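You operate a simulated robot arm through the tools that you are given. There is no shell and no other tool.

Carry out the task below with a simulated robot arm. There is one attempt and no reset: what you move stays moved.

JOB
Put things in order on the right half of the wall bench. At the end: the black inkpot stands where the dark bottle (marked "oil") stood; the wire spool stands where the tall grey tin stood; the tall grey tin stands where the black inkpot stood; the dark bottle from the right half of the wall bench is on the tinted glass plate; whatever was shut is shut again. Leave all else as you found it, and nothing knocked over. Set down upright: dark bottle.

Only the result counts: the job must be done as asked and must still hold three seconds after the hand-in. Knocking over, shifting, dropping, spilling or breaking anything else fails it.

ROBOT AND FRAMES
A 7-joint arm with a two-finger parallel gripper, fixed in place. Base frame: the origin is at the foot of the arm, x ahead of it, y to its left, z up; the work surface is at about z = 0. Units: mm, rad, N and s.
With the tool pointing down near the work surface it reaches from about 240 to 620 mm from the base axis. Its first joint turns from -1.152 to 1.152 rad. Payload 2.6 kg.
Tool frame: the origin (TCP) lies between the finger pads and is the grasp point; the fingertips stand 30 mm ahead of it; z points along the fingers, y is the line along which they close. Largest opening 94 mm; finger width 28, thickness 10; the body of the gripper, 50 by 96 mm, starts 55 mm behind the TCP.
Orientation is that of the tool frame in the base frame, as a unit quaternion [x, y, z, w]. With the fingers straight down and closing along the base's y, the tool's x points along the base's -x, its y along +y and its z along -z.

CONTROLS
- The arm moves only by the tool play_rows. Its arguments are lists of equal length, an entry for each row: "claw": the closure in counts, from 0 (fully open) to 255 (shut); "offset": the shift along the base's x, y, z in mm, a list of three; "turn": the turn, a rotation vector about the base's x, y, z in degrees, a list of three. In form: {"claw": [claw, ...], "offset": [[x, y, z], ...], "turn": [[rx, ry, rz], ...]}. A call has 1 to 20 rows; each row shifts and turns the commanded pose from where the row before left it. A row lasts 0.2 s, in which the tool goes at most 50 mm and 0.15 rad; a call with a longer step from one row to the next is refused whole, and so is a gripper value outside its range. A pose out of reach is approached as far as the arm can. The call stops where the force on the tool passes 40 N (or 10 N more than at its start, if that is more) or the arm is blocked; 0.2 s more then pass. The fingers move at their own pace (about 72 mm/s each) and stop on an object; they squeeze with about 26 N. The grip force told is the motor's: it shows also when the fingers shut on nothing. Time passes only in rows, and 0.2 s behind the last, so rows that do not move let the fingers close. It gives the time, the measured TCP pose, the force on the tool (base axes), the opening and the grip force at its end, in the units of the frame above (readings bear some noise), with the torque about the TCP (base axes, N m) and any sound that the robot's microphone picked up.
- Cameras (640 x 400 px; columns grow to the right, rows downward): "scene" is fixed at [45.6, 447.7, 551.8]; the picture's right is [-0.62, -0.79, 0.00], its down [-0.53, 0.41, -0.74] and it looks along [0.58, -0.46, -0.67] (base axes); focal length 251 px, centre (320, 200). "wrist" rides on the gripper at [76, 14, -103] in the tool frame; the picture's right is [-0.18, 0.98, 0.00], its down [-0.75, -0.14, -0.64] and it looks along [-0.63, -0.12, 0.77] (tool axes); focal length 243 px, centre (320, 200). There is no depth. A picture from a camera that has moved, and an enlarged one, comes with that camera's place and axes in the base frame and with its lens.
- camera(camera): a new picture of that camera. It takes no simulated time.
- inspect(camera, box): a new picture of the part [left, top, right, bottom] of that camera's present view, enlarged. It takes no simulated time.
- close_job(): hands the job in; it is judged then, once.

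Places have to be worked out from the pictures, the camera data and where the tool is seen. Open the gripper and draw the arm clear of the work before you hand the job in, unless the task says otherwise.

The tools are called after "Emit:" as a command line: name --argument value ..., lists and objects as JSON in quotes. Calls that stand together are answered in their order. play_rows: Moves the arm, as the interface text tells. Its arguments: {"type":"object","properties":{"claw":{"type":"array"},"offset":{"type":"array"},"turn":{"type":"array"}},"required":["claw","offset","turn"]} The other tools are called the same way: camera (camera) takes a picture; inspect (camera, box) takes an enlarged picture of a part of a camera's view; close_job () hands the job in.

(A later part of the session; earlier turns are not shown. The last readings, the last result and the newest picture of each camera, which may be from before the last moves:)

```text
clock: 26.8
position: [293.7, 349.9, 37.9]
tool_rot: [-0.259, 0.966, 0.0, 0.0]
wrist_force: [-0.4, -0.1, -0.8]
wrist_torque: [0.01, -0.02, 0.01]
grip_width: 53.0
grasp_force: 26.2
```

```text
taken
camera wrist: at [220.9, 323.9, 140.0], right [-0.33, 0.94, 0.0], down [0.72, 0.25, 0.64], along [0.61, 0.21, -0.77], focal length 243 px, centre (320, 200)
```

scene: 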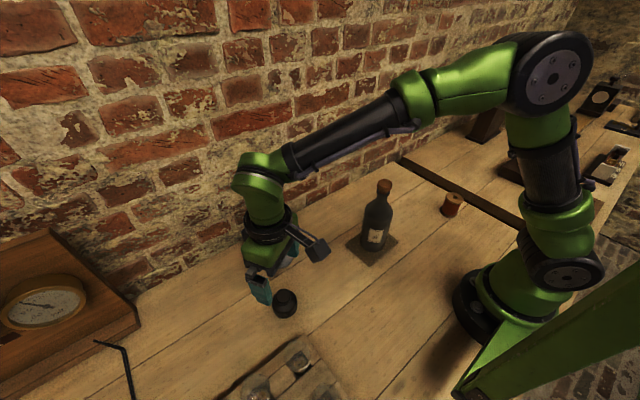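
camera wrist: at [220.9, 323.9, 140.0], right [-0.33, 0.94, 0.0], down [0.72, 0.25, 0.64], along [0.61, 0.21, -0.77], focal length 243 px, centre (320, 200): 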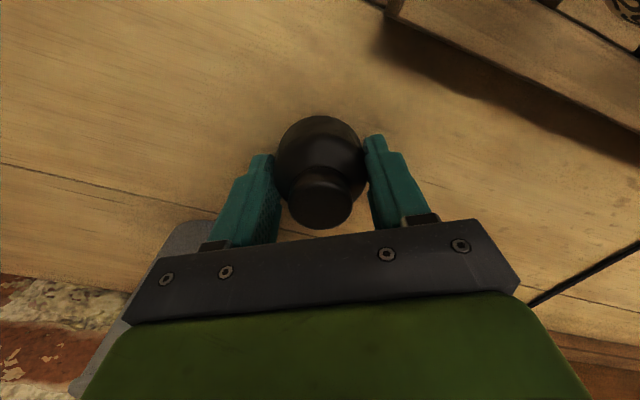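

Firm grip at 53 mm. I lift the inkpot straight up, slowly at first, to z ≈ 300 so it will clear the bottle's cork (≈215) on the way.

Emit:
play_rows --claw '[255, 255, 255, 255, 255, 255, 255, 255, 255, 255, 255]' --offset '[[0, 0, 4], [0, 0, 8], [0, 0, 15], [0, 0, 30], [0, 0, 40], [0, 0, 40], [0, 0, 40], [0, 0, 40], [0, 0, 35], [0, 0, 13], [0, 0, 0]]' --turn '[[0, 0, 0], [0, 0, 0], [0, 0, 0], [0, 0, 0], [0, 0, 0], [0, 0, 0], [0, 0, 0], [0, 0, 0], [0, 0, 0], [0, 0, 0], [0, 0, 0]]'

Emit:
camera --camera "wrist"

Emit:
camera --camera "scene"

```text
clock: 29.2
position: [293.6, 351.2, 302.9]
tool_rot: [-0.259, 0.966, 0.0, 0.0]
wrist_force: [0.2, 0.5, -1.3]
wrist_torque: [0.0, 0.0, 0.0]
grip_width: 53.1
grasp_force: 25.6
```

```text
taken
camera wrist: at [221.2, 325.0, 405.2], right [-0.33, 0.94, 0.0], down [0.72, 0.25, 0.64], along [0.61, 0.21, -0.77], focal length 243 px, centre (320, 200)
```

wrist: 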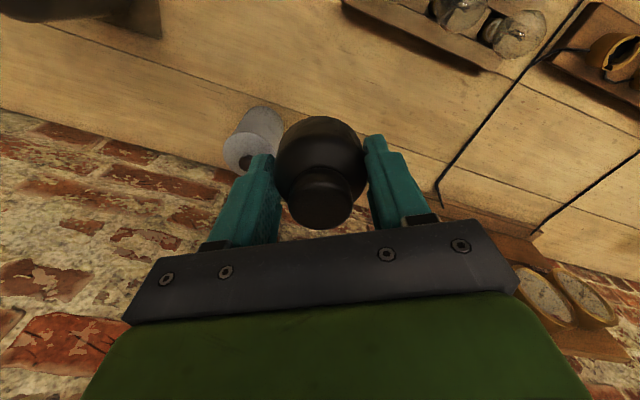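

```text
taken
```

scene: 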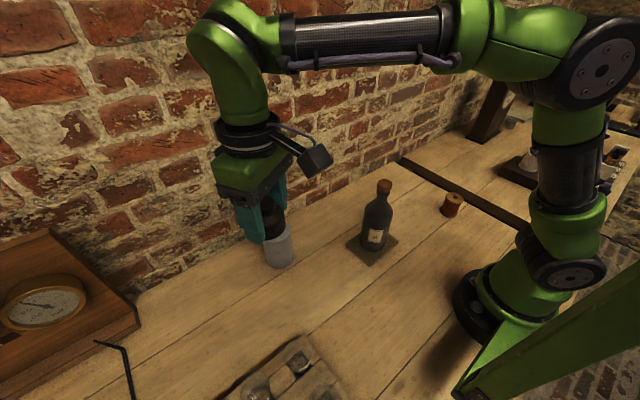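

The inkpot is held cleanly. I carry it at this height over to the bottle's old spot (335, -131), turning the yaw back to zero on the way.

Emit:
play_rows --claw '[255, 255, 255, 255, 255, 255, 255, 255, 255, 255, 255, 255, 255, 255, 255]' --offset '[[1.5, -18, 0], [3.2, -37, 0], [3.2, -37, 0], [3.2, -37, 0], [3.2, -37, 0], [3.2, -37, 0], [3.2, -37, 0], [3.2, -37, 0], [3.2, -37, 0], [3.2, -37, 0], [3.2, -37, 0], [3.2, -37, 0], [3.2, -37, 0], [1.8, -19.5, 0], [0, 0, 0]]' --turn '[[0, 0, -2], [0, 0, -2.3], [0, 0, -2.3], [0, 0, -2.3], [0, 0, -2.3], [0, 0, -2.3], [0, 0, -2.3], [0, 0, -2.3], [0, 0, -2.3], [0, 0, -2.3], [0, 0, -2.3], [0, 0, -2.3], [0, 0, -2.3], [0, 0, -0.4], [0, 0, 0]]'

Emit:
camera --camera "wrist"

Emit:
camera --camera "scene"

```text
clock: 32.4
position: [335.4, -133.0, 304.2]
tool_rot: [0.0, 1.0, 0.0, 0.001]
wrist_force: [-0.6, 0.9, -1.2]
wrist_torque: [0.05, -0.02, 0.03]
grip_width: 52.8
grasp_force: 25.6
```

```text
taken
camera wrist: at [259.5, -118.6, 405.7], right [0.18, 0.98, 0.0], down [0.75, -0.14, 0.64], along [0.63, -0.12, -0.77], focal length 243 px, centre (320, 200)
```

wrist: 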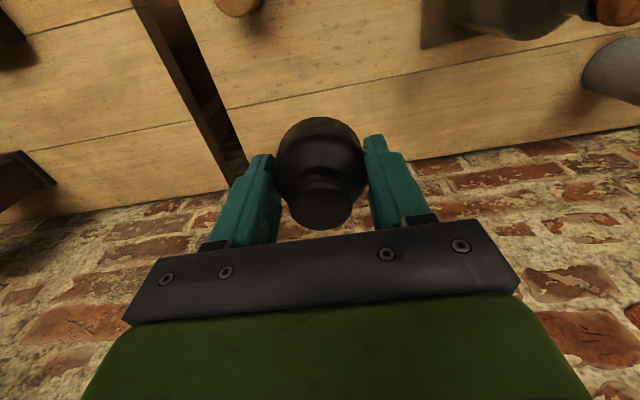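

```text
taken
```

scene: 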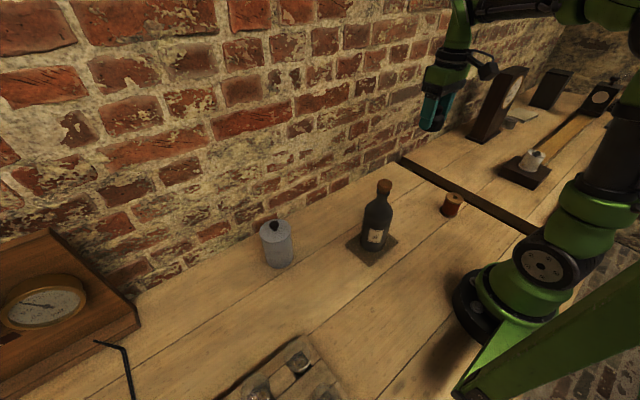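

The path was clear. I fine-adjust by a couple of millimetres and descend toward the bench at the bottle's old spot, stopping a few mm above.

Emit:
play_rows --claw '[255, 255, 255, 255, 255, 255, 255, 255, 255, 255]' --offset '[[-2.3, 1.4, -30], [0, 0, -45], [0, 0, -45], [0, 0, -45], [0, 0, -40], [0, 0, -25], [0, 0, -15], [0, 0, -10], [0, 0, -4], [0, 0, 0]]' --turn '[[0, 0, 0], [0, 0, 0], [0, 0, 0], [0, 0, 0], [0, 0, 0], [0, 0, 0], [0, 0, 0], [0, 0, 0], [0, 0, 0], [0, 0, 0]]'

Emit:
camera --camera "wrist"

Emit:
inspect --camera "scene" --box '[360, 120, 500, 260]'

```text
clock: 34.6
position: [334.2, -132.2, 43.8]
tool_rot: [0.0, 1.0, 0.0, 0.0]
wrist_force: [0.3, -0.3, -1.4]
wrist_torque: [0.0, -0.01, 0.01]
grip_width: 53.0
grasp_force: 25.8
```

```text
taken
camera wrist: at [258.5, -116.0, 146.7], right [0.18, 0.98, 0.0], down [0.75, -0.14, 0.64], along [0.63, -0.12, -0.77], focal length 243 px, centre (320, 200)
```

wrist: 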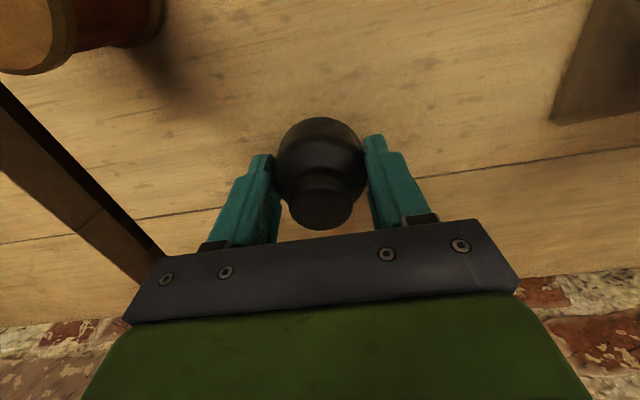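

```text
2.86 times, centred on (430, 190) of scene
camera zoom: at [45.6, 447.7, 551.8], right [-0.62, -0.79, 0.0], down [-0.53, 0.41, -0.74], along [0.58, -0.46, -0.67], focal length 718 px, centre (6, 229)
```

zoom: 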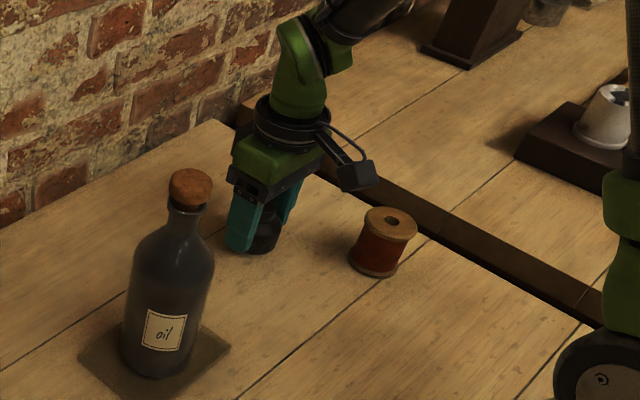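

Base is ~6 mm above the bench. I lower the last millimetres gently until contact.

Emit:
play_rows --claw '[255, 255, 255, 255]' --offset '[[0, 0, -3], [0, 0, -2], [0, 0, -0.7], [0, 0, 0]]' --turn '[[0, 0, 0], [0, 0, 0], [0, 0, 0], [0, 0, 0]]'

```text
clock: 35.6
position: [333.2, -130.4, 39.4]
tool_rot: [0.0, 1.0, 0.0, 0.0]
wrist_force: [0.6, -0.1, -1.1]
wrist_torque: [-0.01, 0.03, -0.01]
grip_width: 53.0
grasp_force: 26.0
```

No contact yet; a little lower in half-millimetre steps.

Emit:
play_rows --claw '[255, 255, 255]' --offset '[[0, 0, -0.5], [0, 0, -0.3], [0, 0, 0]]' --turn '[[0, 0, 0], [0, 0, 0], [0, 0, 0]]'

```text
clock: 36.4
position: [333.1, -130.7, 37.1]
tool_rot: [0.0, 1.0, 0.0, 0.0]
wrist_force: [-3.0, -0.2, 9.3]
wrist_torque: [0.0, 0.04, -0.03]
grip_width: 53.1
grasp_force: 25.9
```

Contact made (≈10 N). I ease 0.3 mm up, then open the gripper and settle.

Emit:
play_rows --claw '[255, 200, 140, 80, 0, 0, 0]' --offset '[[0, 0, 0.3], [0, 0, 0], [0, 0, 0], [0, 0, 0], [0, 0, 0], [0, 0, 0], [0, 0, 0]]' --turn '[[0, 0, 0], [0, 0, 0], [0, 0, 0], [0, 0, 0], [0, 0, 0], [0, 0, 0], [0, 0, 0]]'

Emit:
camera --camera "wrist"

```text
clock: 38.0
position: [333.1, -130.9, 38.4]
tool_rot: [0.0, 1.0, 0.0, -0.001]
wrist_force: [0.2, -0.6, 0.6]
wrist_torque: [-0.02, -0.01, -0.03]
grip_width: 94.1
grasp_force: 0.0
```

```text
taken
camera wrist: at [257.4, -116.2, 140.3], right [0.18, 0.98, 0.0], down [0.75, -0.14, 0.64], along [0.63, -0.12, -0.77], focal length 243 px, centre (320, 200)
```

wrist: 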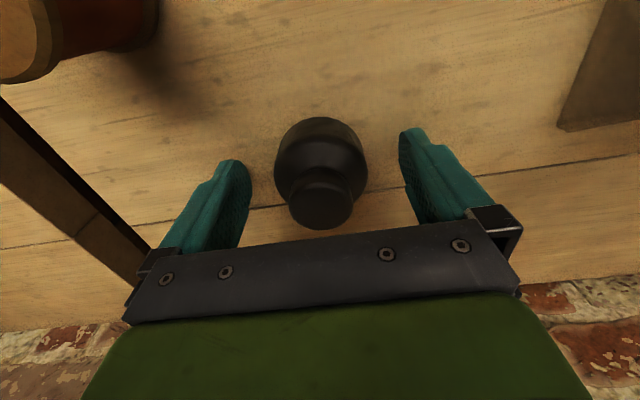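

The inkpot stands free. I rise straight up to z ≈ 300 and check it, also measuring the spool.

Emit:
play_rows --claw '[0, 0, 0, 0, 0, 0, 0, 0, 0]' --offset '[[0, 0, 10], [0, 0, 25], [0, 0, 40], [0, 0, 40], [0, 0, 40], [0, 0, 40], [0, 0, 40], [0, 0, 25], [0, 0, 0]]' --turn '[[0, 0, 0], [0, 0, 0], [0, 0, 0], [0, 0, 0], [0, 0, 0], [0, 0, 0], [0, 0, 0], [0, 0, 0], [0, 0, 0]]'

Emit:
camera --camera "wrist"

Emit:
inspect --camera "scene" --box '[340, 130, 500, 270]'

```text
clock: 40.0
position: [330.5, -129.8, 297.8]
tool_rot: [0.0, 1.0, 0.0, -0.001]
wrist_force: [0.2, 0.3, -0.1]
wrist_torque: [0.01, 0.0, -0.02]
grip_width: 94.3
grasp_force: 0.0
```

```text
taken
camera wrist: at [255.1, -115.8, 400.7], right [0.18, 0.98, 0.0], down [0.75, -0.14, 0.64], along [0.63, -0.12, -0.77], focal length 243 px, centre (320, 200)
```

wrist: 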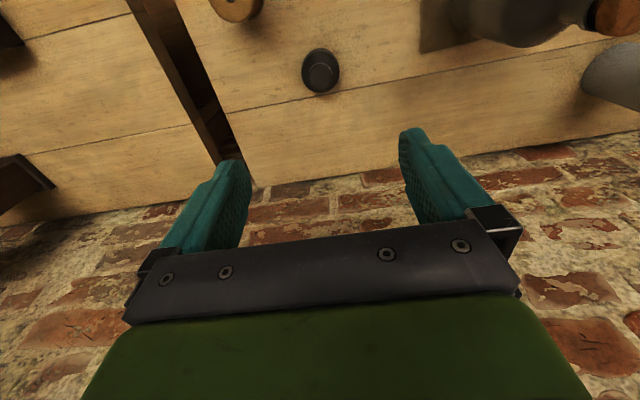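

```text
2.86 times, centred on (420, 200) of scene
camera zoom: at [45.6, 447.7, 551.8], right [-0.62, -0.79, 0.0], down [-0.53, 0.41, -0.74], along [0.58, -0.46, -0.67], focal length 718 px, centre (34, 200)
```

zoom: 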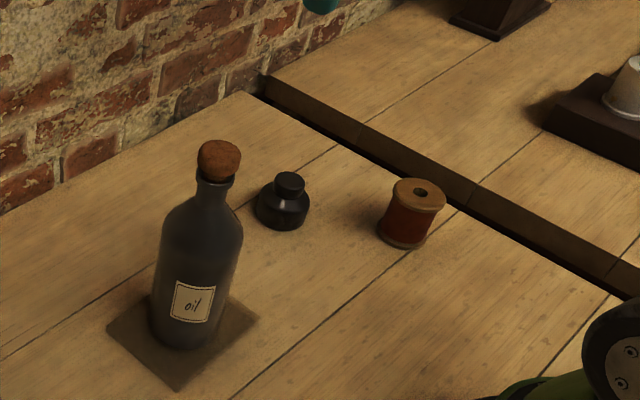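

The inkpot stands where the bottle was. Now I look closely at the tin's lid and rim to choose where to grip.

Emit:
inspect --camera "scene" --box '[255, 212, 299, 246]'

Emit:
inspect --camera "scene" --box '[430, 185, 475, 225]'

```text
11.76 times, centred on (277, 229) of scene
camera zoom: at [45.6, 447.7, 551.8], right [-0.62, -0.79, 0.0], down [-0.53, 0.41, -0.74], along [0.58, -0.46, -0.67], focal length 2956 px, centre (826, -141)
```

zoom: 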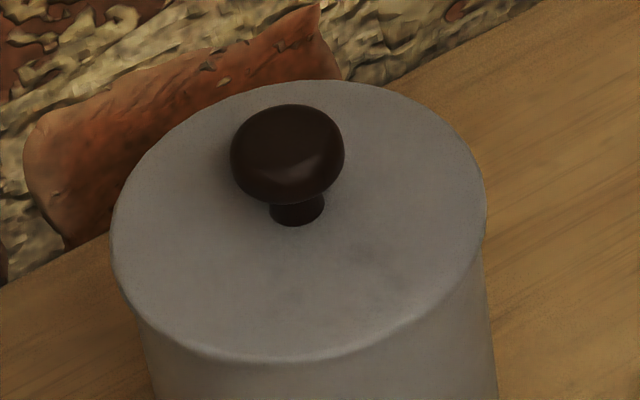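

```text
10.00 times, centred on (452, 205) of scene
camera zoom: at [45.6, 447.7, 551.8], right [-0.62, -0.79, 0.0], down [-0.53, 0.41, -0.74], along [0.58, -0.46, -0.67], focal length 2512 px, centre (-1005, 150)
```

zoom: 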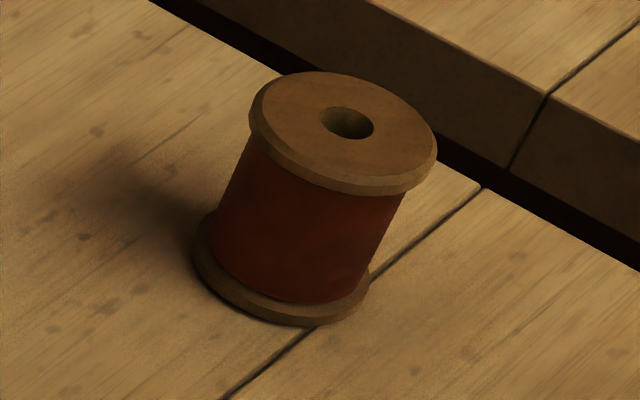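

The lid seems to overhang the tin's wall slightly, so I'll grip the tin low on its body with the same 45° tilted hand, approaching radially (yaw 40°). I move over there at height and tilt.

Emit:
play_rows --claw '[0, 0, 0, 0, 0, 0, 0, 0, 0, 0, 0, 0, 0, 0, 0, 0, 0]' --offset '[[-1, 35, 0], [-1, 35, 0], [-1, 35, 0], [-1, 35, 0], [-1, 35, 0], [-1, 35, 0], [-1, 35, 0], [-1, 35, 0], [-1, 35, 0], [0.5, 32, 0], [0, 0, 0], [0, 0, 0], [0, 0, 0], [0, 0, 0], [0, 0, 0], [0, 0, 0], [0, 0, 0]]' --turn '[[0, 0, 4], [0, 0, 4], [0, 0, 4], [0, 0, 4], [0, 0, 4], [0, 0, 4], [0, 0, 4], [0, 0, 4], [0, 0, 4], [0, 0, 4], [4.82, -5.745, 0], [4.82, -5.745, 0], [4.82, -5.745, 0], [4.82, -5.745, 0], [4.82, -5.745, 0], [4.82, -5.745, 0], [0, 0, 0]]'

Emit:
camera --camera "wrist"

Emit:
camera --camera "scene"

```text
clock: 43.6
position: [325.3, 215.7, 299.0]
tool_rot: [-0.315, 0.868, 0.131, 0.36]
wrist_force: [1.1, 0.7, -0.3]
wrist_torque: [0.02, 0.0, 0.01]
grip_width: 94.1
grasp_force: 0.1
```

```text
taken
camera wrist: at [219.1, 146.2, 316.0], right [-0.53, 0.84, 0.13], down [0.15, -0.06, 0.99], along [0.83, 0.54, -0.09], focal length 243 px, centre (320, 200)
```

wrist: 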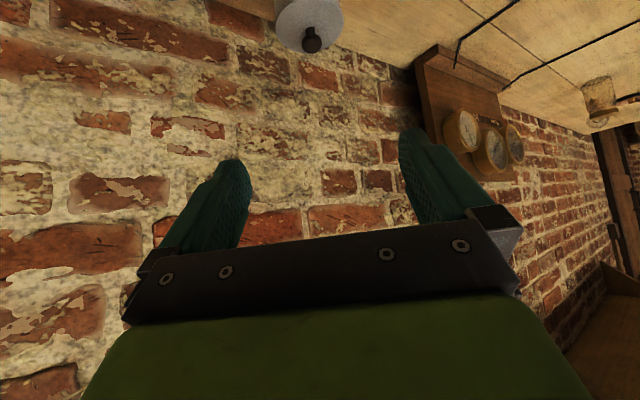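

```text
taken
```

scene: 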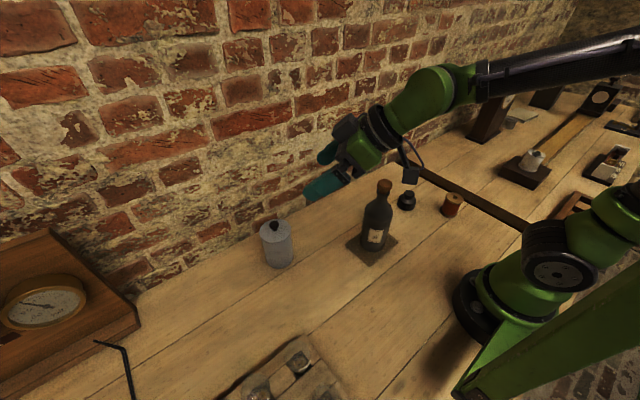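

Pose is held. I advance 54 mm toward the tin at height (farther from the bottle), then lower to z ≈ 160 and check both views.

Emit:
play_rows --claw '[0, 0, 0, 0, 0, 0]' --offset '[[14, 12, 0], [14, 12, 0], [13.5, 11, -35], [0, 0, -50], [0, 0, -50], [0, 0, 0]]' --turn '[[0, 0, 0], [0, 0, 0], [0, 0, 0], [0, 0, 0], [0, 0, 0], [0, 0, 0]]'

Emit:
camera --camera "wrist"

Emit:
camera --camera "scene"

```text
clock: 45.0
position: [367.8, 250.1, 162.8]
tool_rot: [-0.316, 0.868, 0.131, 0.36]
wrist_force: [-0.1, 0.1, 0.6]
wrist_torque: [0.0, -0.02, 0.0]
grip_width: 93.9
grasp_force: 0.1
```

```text
taken
camera wrist: at [261.3, 180.2, 181.1], right [-0.53, 0.84, 0.13], down [0.15, -0.06, 0.99], along [0.83, 0.54, -0.1], focal length 243 px, centre (320, 200)
```

wrist: 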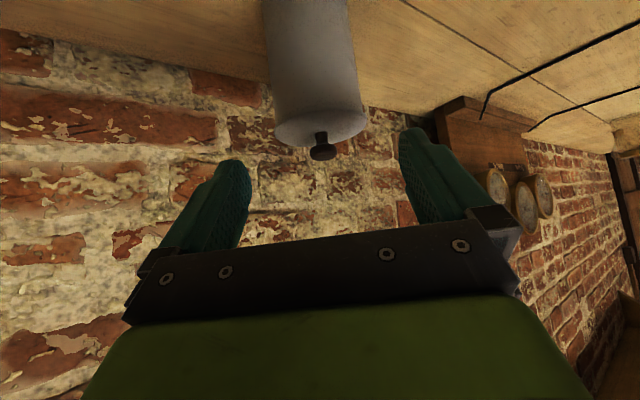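

```text
taken
```

scene: 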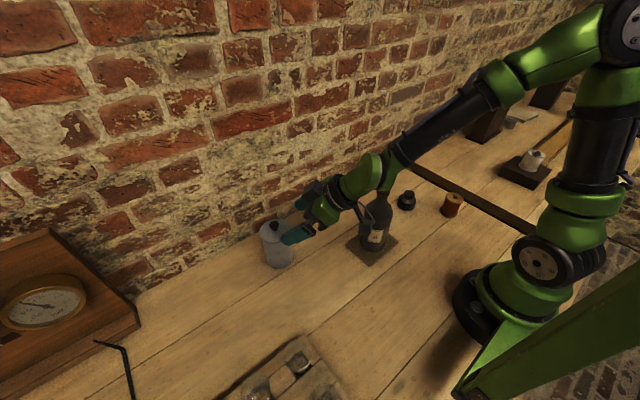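

The hand is nearer to the bottle than I like with this yaw; I'll measure the tin from here, then reduce yaw to 20° to keep the wrist farther from the bottle.

Emit:
inspect --camera "wrist" --box '[240, 0, 400, 180]'

Emit:
inspect --camera "scene" --box '[240, 120, 440, 290]'

```text
2.22 times, centred on (320, 90) of wrist
camera zoom: at [261.3, 180.2, 181.1], right [-0.53, 0.84, 0.13], down [0.15, -0.06, 0.99], along [0.83, 0.54, -0.1], focal length 539 px, centre (320, 444)
```

zoom: 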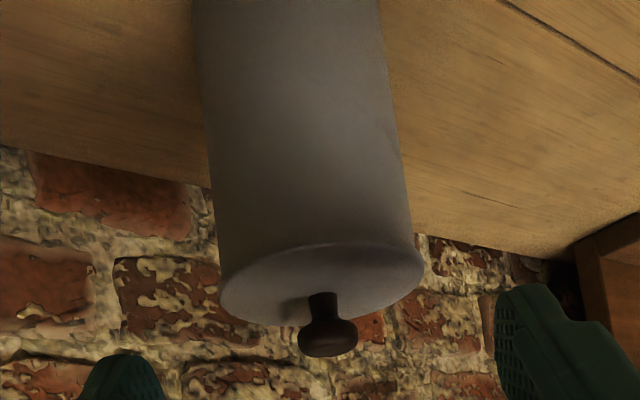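

```text
2.35 times, centred on (340, 205) of scene
camera zoom: at [45.6, 447.7, 551.8], right [-0.62, -0.79, 0.0], down [-0.53, 0.41, -0.74], along [0.58, -0.46, -0.67], focal length 591 px, centre (273, 188)
```

zoom: 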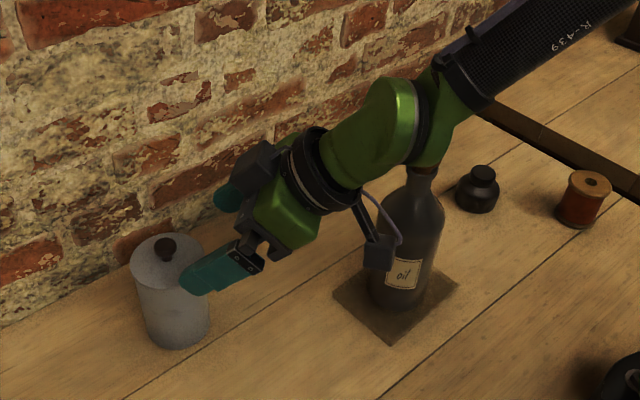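

The tin axis is at ≈ (413, 289), body diameter ≈ 70, lid slightly wider (≈73), knob top ≈ 131. I reduce the yaw to 20° and reposition on the new approach line, staying at height.

Emit:
play_rows --claw '[0, 0, 0, 0, 0]' --offset '[[1.4, 7.5, 0], [1.4, 7.5, 0], [1.4, 7.6, 0], [0, 0, 0], [0, 0, 0]]' --turn '[[0, 0, -6.67], [0, 0, -6.67], [0, 0, -6.66], [0, 0, 0], [0, 0, 0]]'

Emit:
camera --camera "wrist"

Emit:
inspect --camera "scene" --box '[240, 80, 520, 300]'

```text
clock: 46.2
position: [369.1, 273.7, 162.3]
tool_rot: [-0.16, 0.91, 0.066, 0.377]
wrist_force: [-1.1, 0.3, -0.3]
wrist_torque: [-0.01, 0.0, -0.01]
grip_width: 94.3
grasp_force: 0.1
```

```text
taken
camera wrist: at [246.7, 244.7, 180.6], right [-0.21, 0.97, 0.13], down [0.12, -0.11, 0.99], along [0.97, 0.23, -0.1], focal length 243 px, centre (320, 200)
```

wrist: 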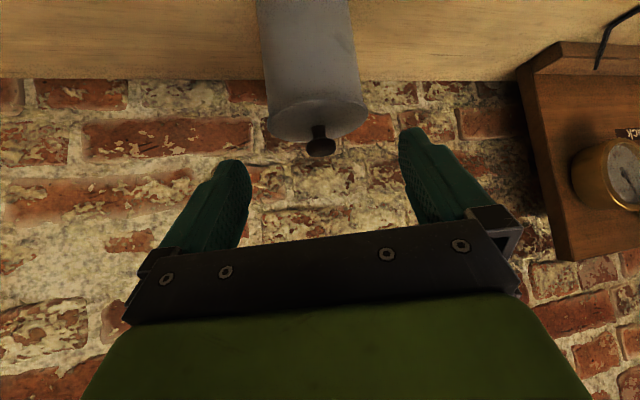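

```text
1.82 times, centred on (380, 190) of scene
camera zoom: at [45.6, 447.7, 551.8], right [-0.62, -0.79, 0.0], down [-0.53, 0.41, -0.74], along [0.58, -0.46, -0.67], focal length 457 px, centre (211, 218)
```

zoom: 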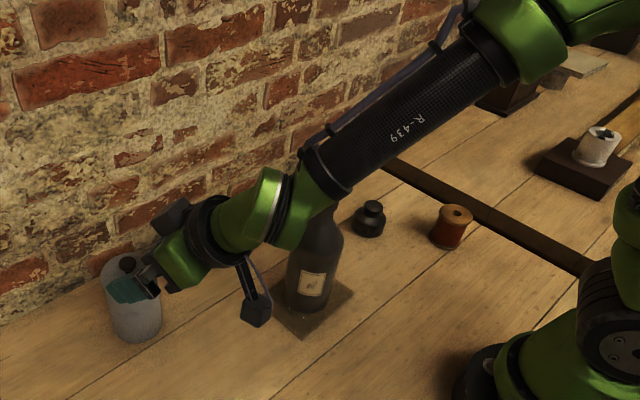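

The forearm now has ample clearance from the bottle. Tin is centred between the fingers; I descend to gripping height just short of the tin.

Emit:
play_rows --claw '[0, 0, 0, 0, 0]' --offset '[[0, 0, -25], [0, 0, -25], [0, 0, -25], [0, 0, -19], [0, 0, 0]]' --turn '[[0, 0, 0], [0, 0, 0], [0, 0, 0], [0, 0, 0], [0, 0, 0]]'

Emit:
camera --camera "wrist"

Emit:
inspect --camera "scene" --box '[220, 100, 500, 300]'

```text
clock: 47.4
position: [369.7, 274.3, 69.8]
tool_rot: [-0.162, 0.91, 0.067, 0.376]
wrist_force: [-0.7, 0.0, -0.3]
wrist_torque: [-0.03, -0.02, -0.02]
grip_width: 93.8
grasp_force: 0.0
```

```text
taken
camera wrist: at [247.0, 244.7, 86.8], right [-0.21, 0.97, 0.13], down [0.12, -0.11, 0.99], along [0.97, 0.23, -0.1], focal length 243 px, centre (320, 200)
```

wrist: 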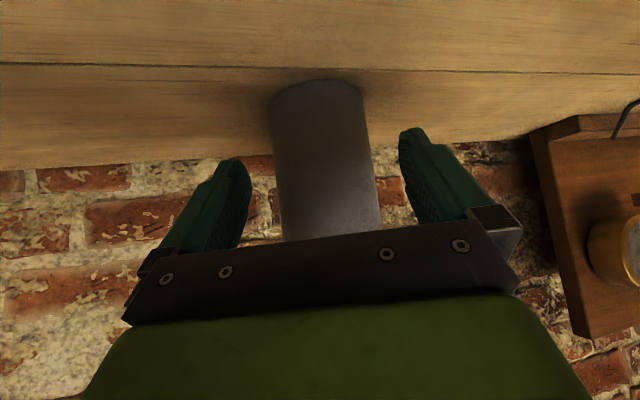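

```text
2.00 times, centred on (360, 200) of scene
camera zoom: at [45.6, 447.7, 551.8], right [-0.62, -0.79, 0.0], down [-0.53, 0.41, -0.74], along [0.58, -0.46, -0.67], focal length 502 px, centre (240, 200)
```

zoom: 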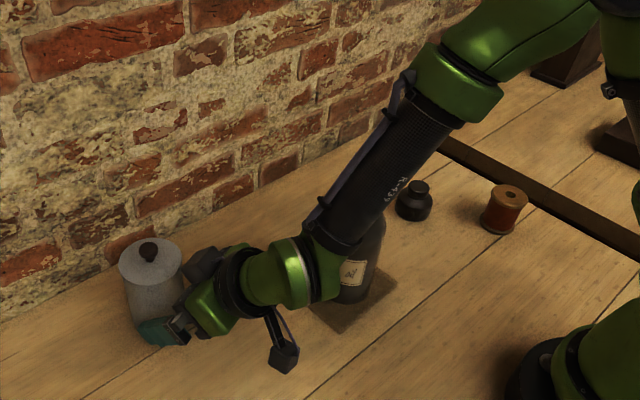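

Refined tin axis ≈ (415, 290.3); lateral alignment is within 1 mm. I advance 33 mm so the fingers straddle the tin's body below the lid.

Emit:
play_rows --claw '[0, 0, 0, 0, 0]' --offset '[[8, 3.1, 0], [8, 3.1, 0], [8, 3, 0], [7.1, 2.7, 0], [0, 0, 0]]' --turn '[[0, 0, 0], [0, 0, 0], [0, 0, 0], [0, 0, 0], [0, 0, 0]]'

Emit:
camera --camera "wrist"

Emit:
inspect --camera "scene" --box '[230, 200, 350, 300]'

```text
clock: 48.6
position: [401.2, 286.9, 69.8]
tool_rot: [-0.16, 0.91, 0.067, 0.376]
wrist_force: [-0.1, -0.5, 0.0]
wrist_torque: [-0.03, 0.0, 0.01]
grip_width: 94.1
grasp_force: 0.1
```

```text
taken
camera wrist: at [277.8, 256.4, 86.9], right [-0.21, 0.97, 0.13], down [0.12, -0.11, 0.99], along [0.97, 0.23, -0.1], focal length 243 px, centre (320, 200)
```

wrist: 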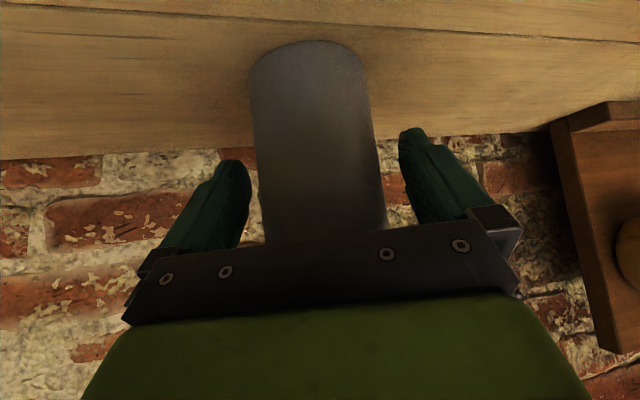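

```text
4.00 times, centred on (290, 250) of scene
camera zoom: at [45.6, 447.7, 551.8], right [-0.62, -0.79, 0.0], down [-0.53, 0.41, -0.74], along [0.58, -0.46, -0.67], focal length 1005 px, centre (440, 0)
```

zoom: 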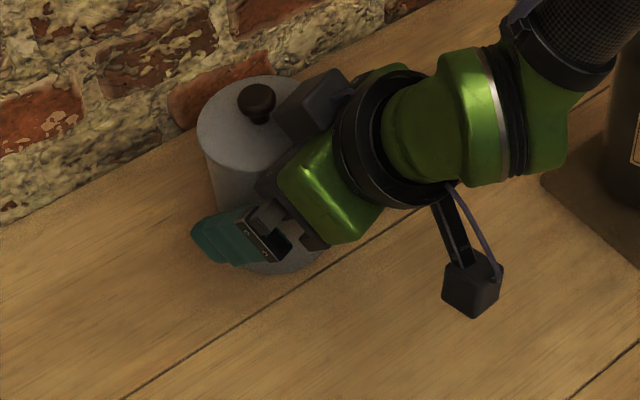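

Everything is centred with no contact. I close on the tin's body.

Emit:
play_rows --claw '[100, 255, 255, 255]' --offset '[[0, 0, 0], [0, 0, 0], [0, 0, 0], [0, 0, 0]]' --turn '[[0, 0, 0], [0, 0, 0], [0, 0, 0], [0, 0, 0]]'

Emit:
camera --camera "wrist"

```text
clock: 49.6
position: [401.0, 285.7, 69.4]
tool_rot: [-0.16, 0.91, 0.066, 0.377]
wrist_force: [0.9, -0.6, 0.6]
wrist_torque: [0.02, -0.03, 0.01]
grip_width: 71.3
grasp_force: 26.6
```

```text
taken
camera wrist: at [277.7, 256.4, 86.9], right [-0.21, 0.97, 0.13], down [0.12, -0.11, 0.99], along [0.97, 0.23, -0.1], focal length 243 px, centre (320, 200)
```

wrist: 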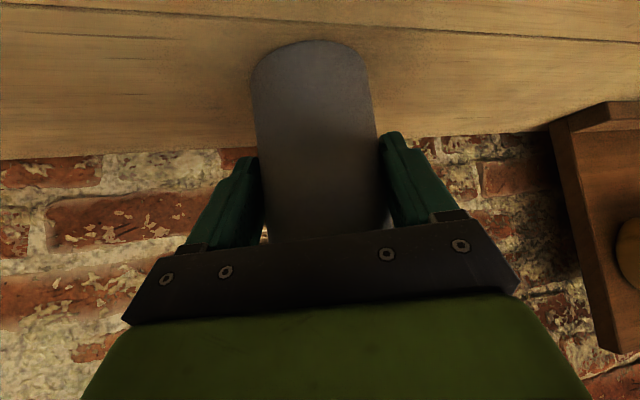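

Grip at 71.3 mm. I lift slowly 40 mm and check.

Emit:
play_rows --claw '[255, 255, 255, 255, 255, 255]' --offset '[[0, 0, 4], [0, 0, 8], [0, 0, 10], [0, 0, 10], [0, 0, 8], [0, 0, 0]]' --turn '[[0, 0, 0], [0, 0, 0], [0, 0, 0], [0, 0, 0], [0, 0, 0], [0, 0, 0]]'

Emit:
camera --camera "wrist"

Emit:
camera --camera "scene"

```text
clock: 51.0
position: [401.1, 286.5, 109.1]
tool_rot: [-0.161, 0.909, 0.067, 0.377]
wrist_force: [-0.8, 0.4, -1.3]
wrist_torque: [-0.04, 0.02, 0.01]
grip_width: 71.3
grasp_force: 26.1
```

```text
taken
camera wrist: at [278.2, 257.0, 127.8], right [-0.21, 0.97, 0.13], down [0.12, -0.11, 0.99], along [0.97, 0.23, -0.1], focal length 243 px, centre (320, 200)
```

wrist: 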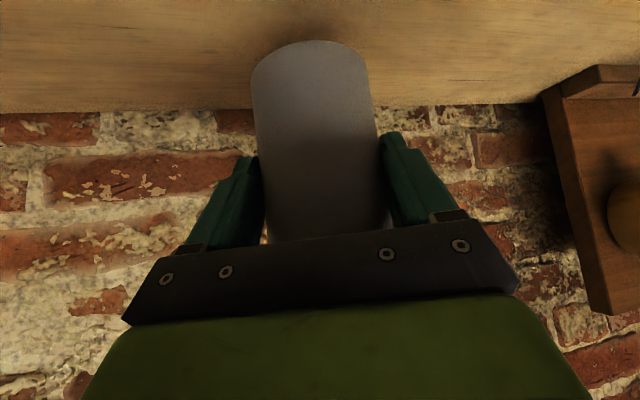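

```text
taken
```

scene: 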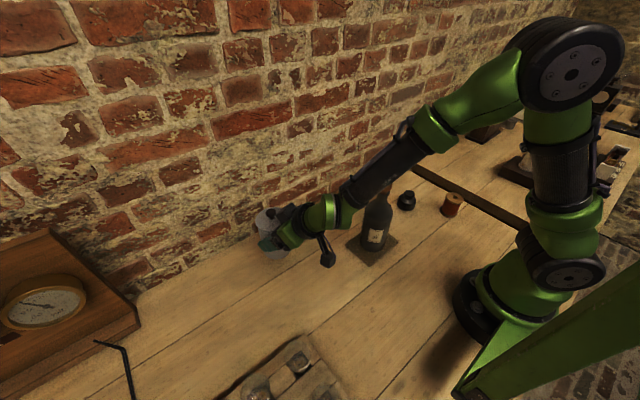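

The tin (≈0.2 kg) hangs straight with its lid on. I carry it low toward the inkpot's old spot (293, 350), turning the yaw to 50° on the way.

Emit:
play_rows --claw '[255, 255, 255, 255, 255, 255, 255, 255, 255]' --offset '[[-8, 4, 0], [-16, 7, 0], [-19.6, 9, 0], [-19.6, 9, 0], [-19.6, 9, 0], [-19.6, 9, 0], [-11, 5, 0], [-4.4, 1.8, 0], [0, 0, 0]]' --turn '[[0, 0, 2], [0, 0, 4], [0, 0, 5], [0, 0, 5], [0, 0, 5], [0, 0, 5], [0, 0, 3], [0, 0, 1], [0, 0, 0]]'

Emit:
camera --camera "wrist"

Emit:
camera --camera "scene"

```text
clock: 53.0
position: [280.8, 340.3, 109.7]
tool_rot: [-0.391, 0.837, 0.162, 0.347]
wrist_force: [-0.3, -0.8, -1.6]
wrist_torque: [-0.03, 0.04, 0.0]
grip_width: 71.1
grasp_force: 25.9
```

```text
taken
camera wrist: at [190.2, 251.7, 127.2], right [-0.67, 0.73, 0.13], down [0.16, -0.03, 0.99], along [0.73, 0.68, -0.1], focal length 243 px, centre (320, 200)
```

wrist: 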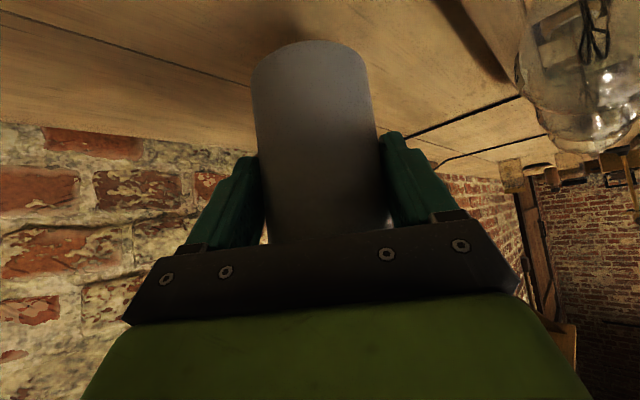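

```text
taken
```

scene: 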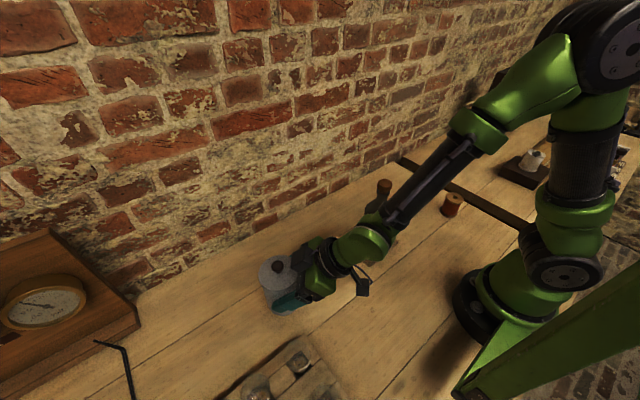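

The tin hovers over the inkpot's old spot. I lower to a few millimetres above the bench and re-read the pose.

Emit:
play_rows --claw '[255, 255, 255, 255, 255]' --offset '[[0, 0, -12], [0, 0, -12], [0, 0, -8], [0, 0, -3], [0, 0, 0]]' --turn '[[0, 0, 0], [0, 0, 0], [0, 0, 0], [0, 0, 0], [0, 0, 0]]'

Emit:
inspect --camera "scene" --box '[230, 230, 380, 380]'

Emit:
inspect --camera "wrist" --box '[220, 20, 420, 260]'

```text
clock: 54.2
position: [284.2, 341.2, 74.7]
tool_rot: [-0.391, 0.838, 0.161, 0.346]
wrist_force: [-0.4, -0.5, -1.4]
wrist_torque: [-0.02, 0.02, -0.01]
grip_width: 71.3
grasp_force: 26.1
```

```text
2.67 times, centred on (305, 305) of scene
camera zoom: at [45.6, 447.7, 551.8], right [-0.62, -0.79, 0.0], down [-0.53, 0.41, -0.74], along [0.58, -0.46, -0.67], focal length 670 px, centre (360, -80)
```

zoom: 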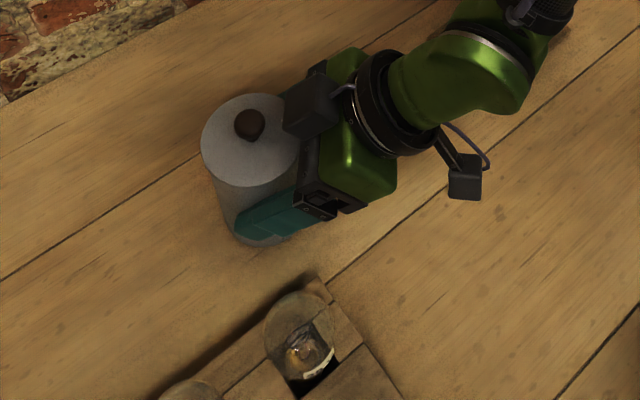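

```text
1.67 times, centred on (320, 140) of wrist
camera zoom: at [192.1, 253.0, 92.4], right [-0.67, 0.73, 0.13], down [0.16, -0.03, 0.99], along [0.73, 0.68, -0.1], focal length 404 px, centre (320, 300)
```

zoom: 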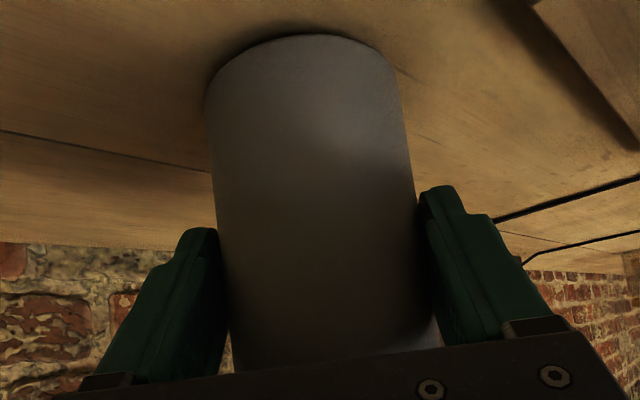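

By the same scene-camera method the tin sits about 3–4 mm too far in +y compared with the inkpot's old place; I shift -3 mm in y and lower nearly to contact.

Emit:
play_rows --claw '[255, 255, 255, 255, 255]' --offset '[[0, -3, 0], [0, 0, -2], [0, 0, -2], [0, 0, -0.7], [0, 0, 0]]' --turn '[[0, 0, 0], [0, 0, 0], [0, 0, 0], [0, 0, 0], [0, 0, 0]]'

```text
clock: 55.4
position: [283.1, 336.8, 69.7]
tool_rot: [-0.39, 0.837, 0.162, 0.347]
wrist_force: [-0.1, 0.7, -1.7]
wrist_torque: [0.0, 0.01, 0.0]
grip_width: 71.2
grasp_force: 26.0
```

Not in contact yet; lowering in half-millimetre steps.

Emit:
play_rows --claw '[255, 255, 255]' --offset '[[0, 0, -0.5], [0, 0, -0.3], [0, 0, 0]]' --turn '[[0, 0, 0], [0, 0, 0], [0, 0, 0]]'

```text
clock: 56.2
position: [285.7, 336.4, 69.0]
tool_rot: [-0.391, 0.837, 0.162, 0.347]
wrist_force: [-0.3, -0.1, 3.0]
wrist_torque: [0.05, 0.08, 0.05]
grip_width: 71.1
grasp_force: 26.2
```

Light contact (≈5 N). I open the gripper and let the tin settle.

Emit:
play_rows --claw '[200, 140, 80, 0, 0, 0]' --offset '[[0, 0, 0], [0, 0, 0], [0, 0, 0], [0, 0, 0], [0, 0, 0], [0, 0, 0]]' --turn '[[0, 0, 0], [0, 0, 0], [0, 0, 0], [0, 0, 0], [0, 0, 0], [0, 0, 0]]'

Emit:
camera --camera "wrist"

Emit:
inspect --camera "scene" --box '[230, 230, 380, 380]'

```text
clock: 57.6
position: [284.2, 336.6, 69.8]
tool_rot: [-0.39, 0.837, 0.162, 0.347]
wrist_force: [0.1, -0.6, 0.4]
wrist_torque: [0.02, 0.02, 0.02]
grip_width: 94.1
grasp_force: 0.1
```

```text
taken
camera wrist: at [191.9, 248.9, 86.7], right [-0.67, 0.73, 0.13], down [0.16, -0.03, 0.99], along [0.73, 0.68, -0.1], focal length 243 px, centre (320, 200)
```

wrist: 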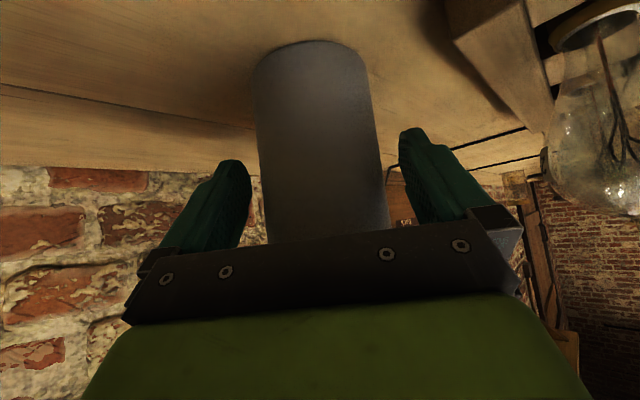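

```text
2.67 times, centred on (305, 305) of scene
camera zoom: at [45.6, 447.7, 551.8], right [-0.62, -0.79, 0.0], down [-0.53, 0.41, -0.74], along [0.58, -0.46, -0.67], focal length 670 px, centre (360, -80)
```

zoom: 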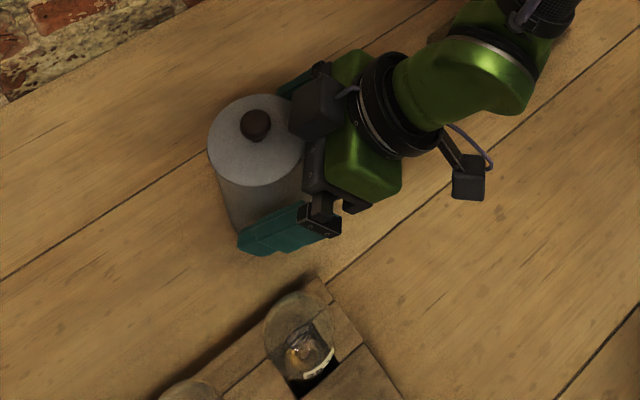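

The tin stands free at ≈ (291, 350) with its lid on. I retreat along the tool's own axis, then straight up.

Emit:
play_rows --claw '[0, 0, 0, 0, 0, 0, 0, 0, 0, 0]' --offset '[[-4.5, -5.4, 7], [-9.1, -10.8, 14.1], [-9.1, -10.8, 14.1], [-9.1, -10.8, 14.1], [0, 0, 30], [0, 0, 40], [0, 0, 40], [0, 0, 40], [0, 0, 30], [0, 0, 0]]' --turn '[[0, 0, 0], [0, 0, 0], [0, 0, 0], [0, 0, 0], [0, 0, 0], [0, 0, 0], [0, 0, 0], [0, 0, 0], [0, 0, 0], [0, 0, 0]]'

Emit:
camera --camera "wrist"

Emit:
camera --camera "scene"

```text
clock: 59.8
position: [251.4, 300.9, 297.7]
tool_rot: [-0.39, 0.837, 0.162, 0.347]
wrist_force: [-0.4, -0.3, 0.0]
wrist_torque: [0.0, -0.03, -0.04]
grip_width: 94.1
grasp_force: 0.0
```

```text
taken
camera wrist: at [159.0, 213.0, 316.2], right [-0.67, 0.73, 0.13], down [0.16, -0.03, 0.99], along [0.73, 0.68, -0.1], focal length 243 px, centre (320, 200)
```

wrist: 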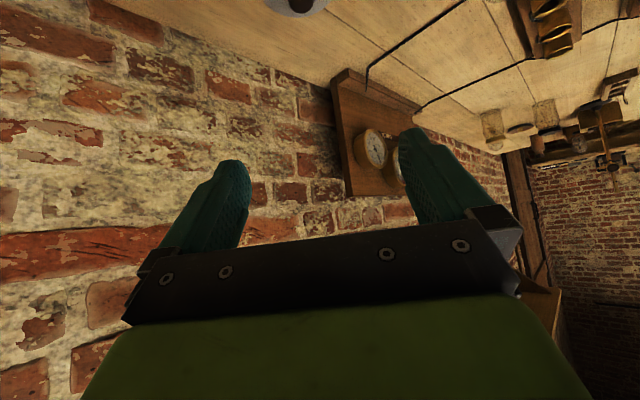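

```text
taken
```

scene: 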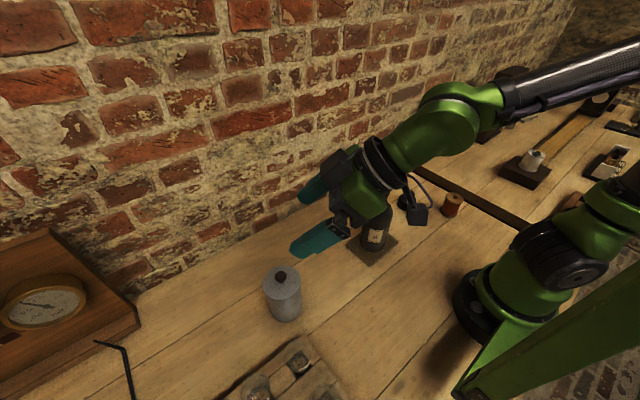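

Tin stands well at the inkpot's old place. I untilt the tool and travel at z ≈ 328 (clear of the bottle) to above the spool at ≈ (231, -213).

Emit:
play_rows --claw '[0, 0, 0, 0, 0, 0, 0, 0, 0, 0, 0, 0, 0, 0, 0, 0, 0, 0, 0, 0]' --offset '[[8, -10, 5], [8, -10, 5], [8, -10, 5], [8, -10, 5], [8, -10, 5], [8, -10, 5], [0, -35, 0], [0, -35, 0], [0, -35, 0], [0, -35, 0], [0, -35, 0], [0, -35, 0], [0, -35, 0], [0, -35, 0], [0, -35, 0], [0, -35, 0], [-23, -34, 0], [-23, -34, 0], [-23, -34, 0], [0, 0, 0]]' --turn '[[-5.745, 4.82, 0], [-5.745, 4.82, 0], [-5.745, 4.82, 0], [-5.745, 4.82, 0], [-5.745, 4.82, 0], [-5.745, 4.82, 0], [0, 0, -5], [0, 0, -5], [0, 0, -5], [0, 0, -5], [0, 0, -5], [0, 0, -5], [0, 0, -5], [0, 0, -5], [0, 0, -5], [0, 0, -5], [0, 0, 0], [0, 0, 0], [0, 0, 0], [0, 0, 0]]'

Emit:
camera --camera "wrist"

Emit:
camera --camera "scene"

```text
clock: 64.0
position: [229.7, -214.3, 328.1]
tool_rot: [0.0, 1.0, 0.0, 0.0]
wrist_force: [-0.6, -0.5, 0.2]
wrist_torque: [-0.04, 0.02, -0.02]
grip_width: 94.2
grasp_force: 0.1
```

```text
taken
camera wrist: at [153.8, -199.4, 429.8], right [0.18, 0.98, 0.0], down [0.75, -0.14, 0.64], along [0.63, -0.12, -0.77], focal length 243 px, centre (320, 200)
```

wrist: 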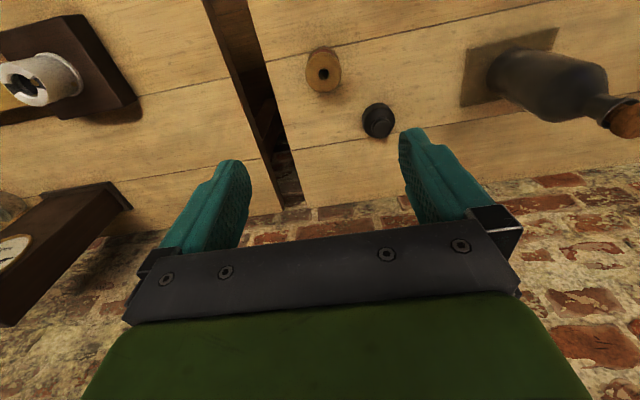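

```text
taken
```

scene: 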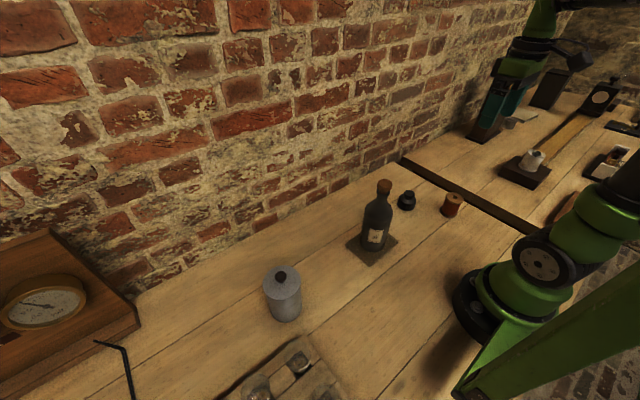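

Now above the spool. I zoom in to refine its position.

Emit:
inspect --camera "wrist" --box '[280, 30, 400, 150]'

Emit:
inspect --camera "scene" --box '[340, 130, 500, 270]'

```text
3.33 times, centred on (340, 90) of wrist
camera zoom: at [153.8, -199.4, 429.8], right [0.18, 0.98, 0.0], down [0.75, -0.14, 0.64], along [0.63, -0.12, -0.77], focal length 809 px, centre (253, 567)
```

zoom: 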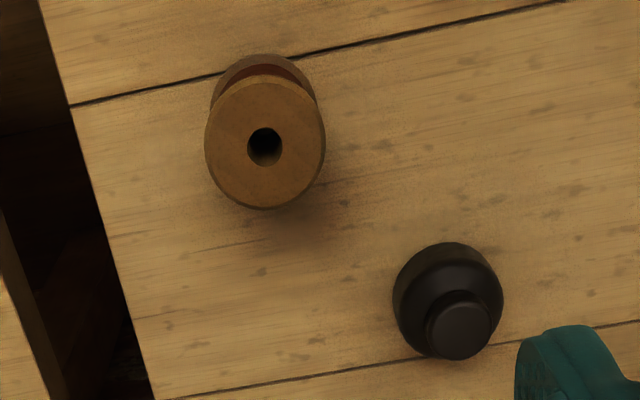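

```text
2.86 times, centred on (420, 200) of scene
camera zoom: at [45.6, 447.7, 551.8], right [-0.62, -0.79, 0.0], down [-0.53, 0.41, -0.74], along [0.58, -0.46, -0.67], focal length 718 px, centre (34, 200)
```

zoom: 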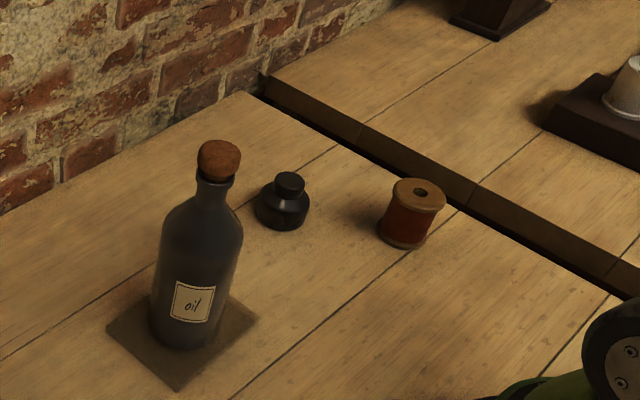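

Refined spool position ≈ (234, -210.5), diameter ≈ 50–56, height ≈ 60. I adjust and descend part way, then check again.

Emit:
play_rows --claw '[0, 0, 0, 0, 0, 0, 0]' --offset '[[2.6, 2.9, -30], [0, 0, -45], [0, 0, -45], [0, 0, -45], [0, 0, -30], [0, 0, -10], [0, 0, 0]]' --turn '[[0, 0, 0], [0, 0, 0], [0, 0, 0], [0, 0, 0], [0, 0, 0], [0, 0, 0], [0, 0, 0]]'

Emit:
camera --camera "wrist"

Emit:
camera --camera "scene"

```text
clock: 65.6
position: [234.7, -211.2, 121.8]
tool_rot: [0.001, 1.0, 0.0, 0.001]
wrist_force: [-0.1, -0.4, -0.8]
wrist_torque: [-0.02, -0.01, -0.01]
grip_width: 94.0
grasp_force: 0.0
```

```text
taken
camera wrist: at [158.6, -196.6, 223.7], right [0.18, 0.98, 0.0], down [0.75, -0.14, 0.64], along [0.63, -0.12, -0.77], focal length 243 px, centre (320, 200)
```

wrist: 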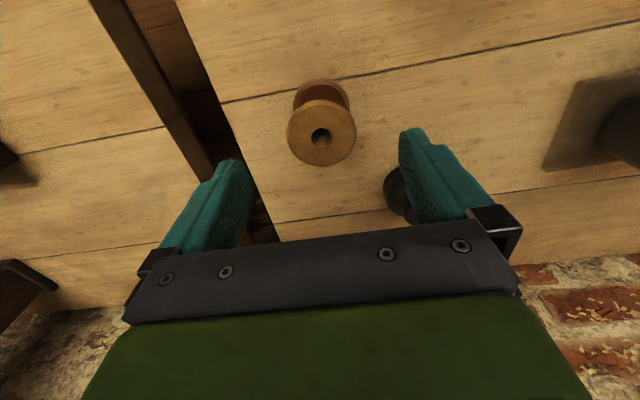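

```text
taken
```

scene: 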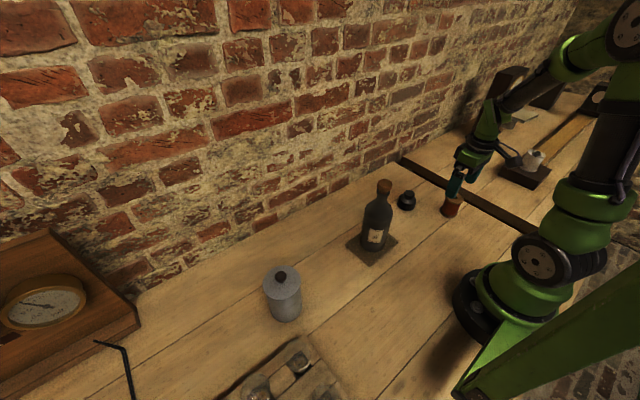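

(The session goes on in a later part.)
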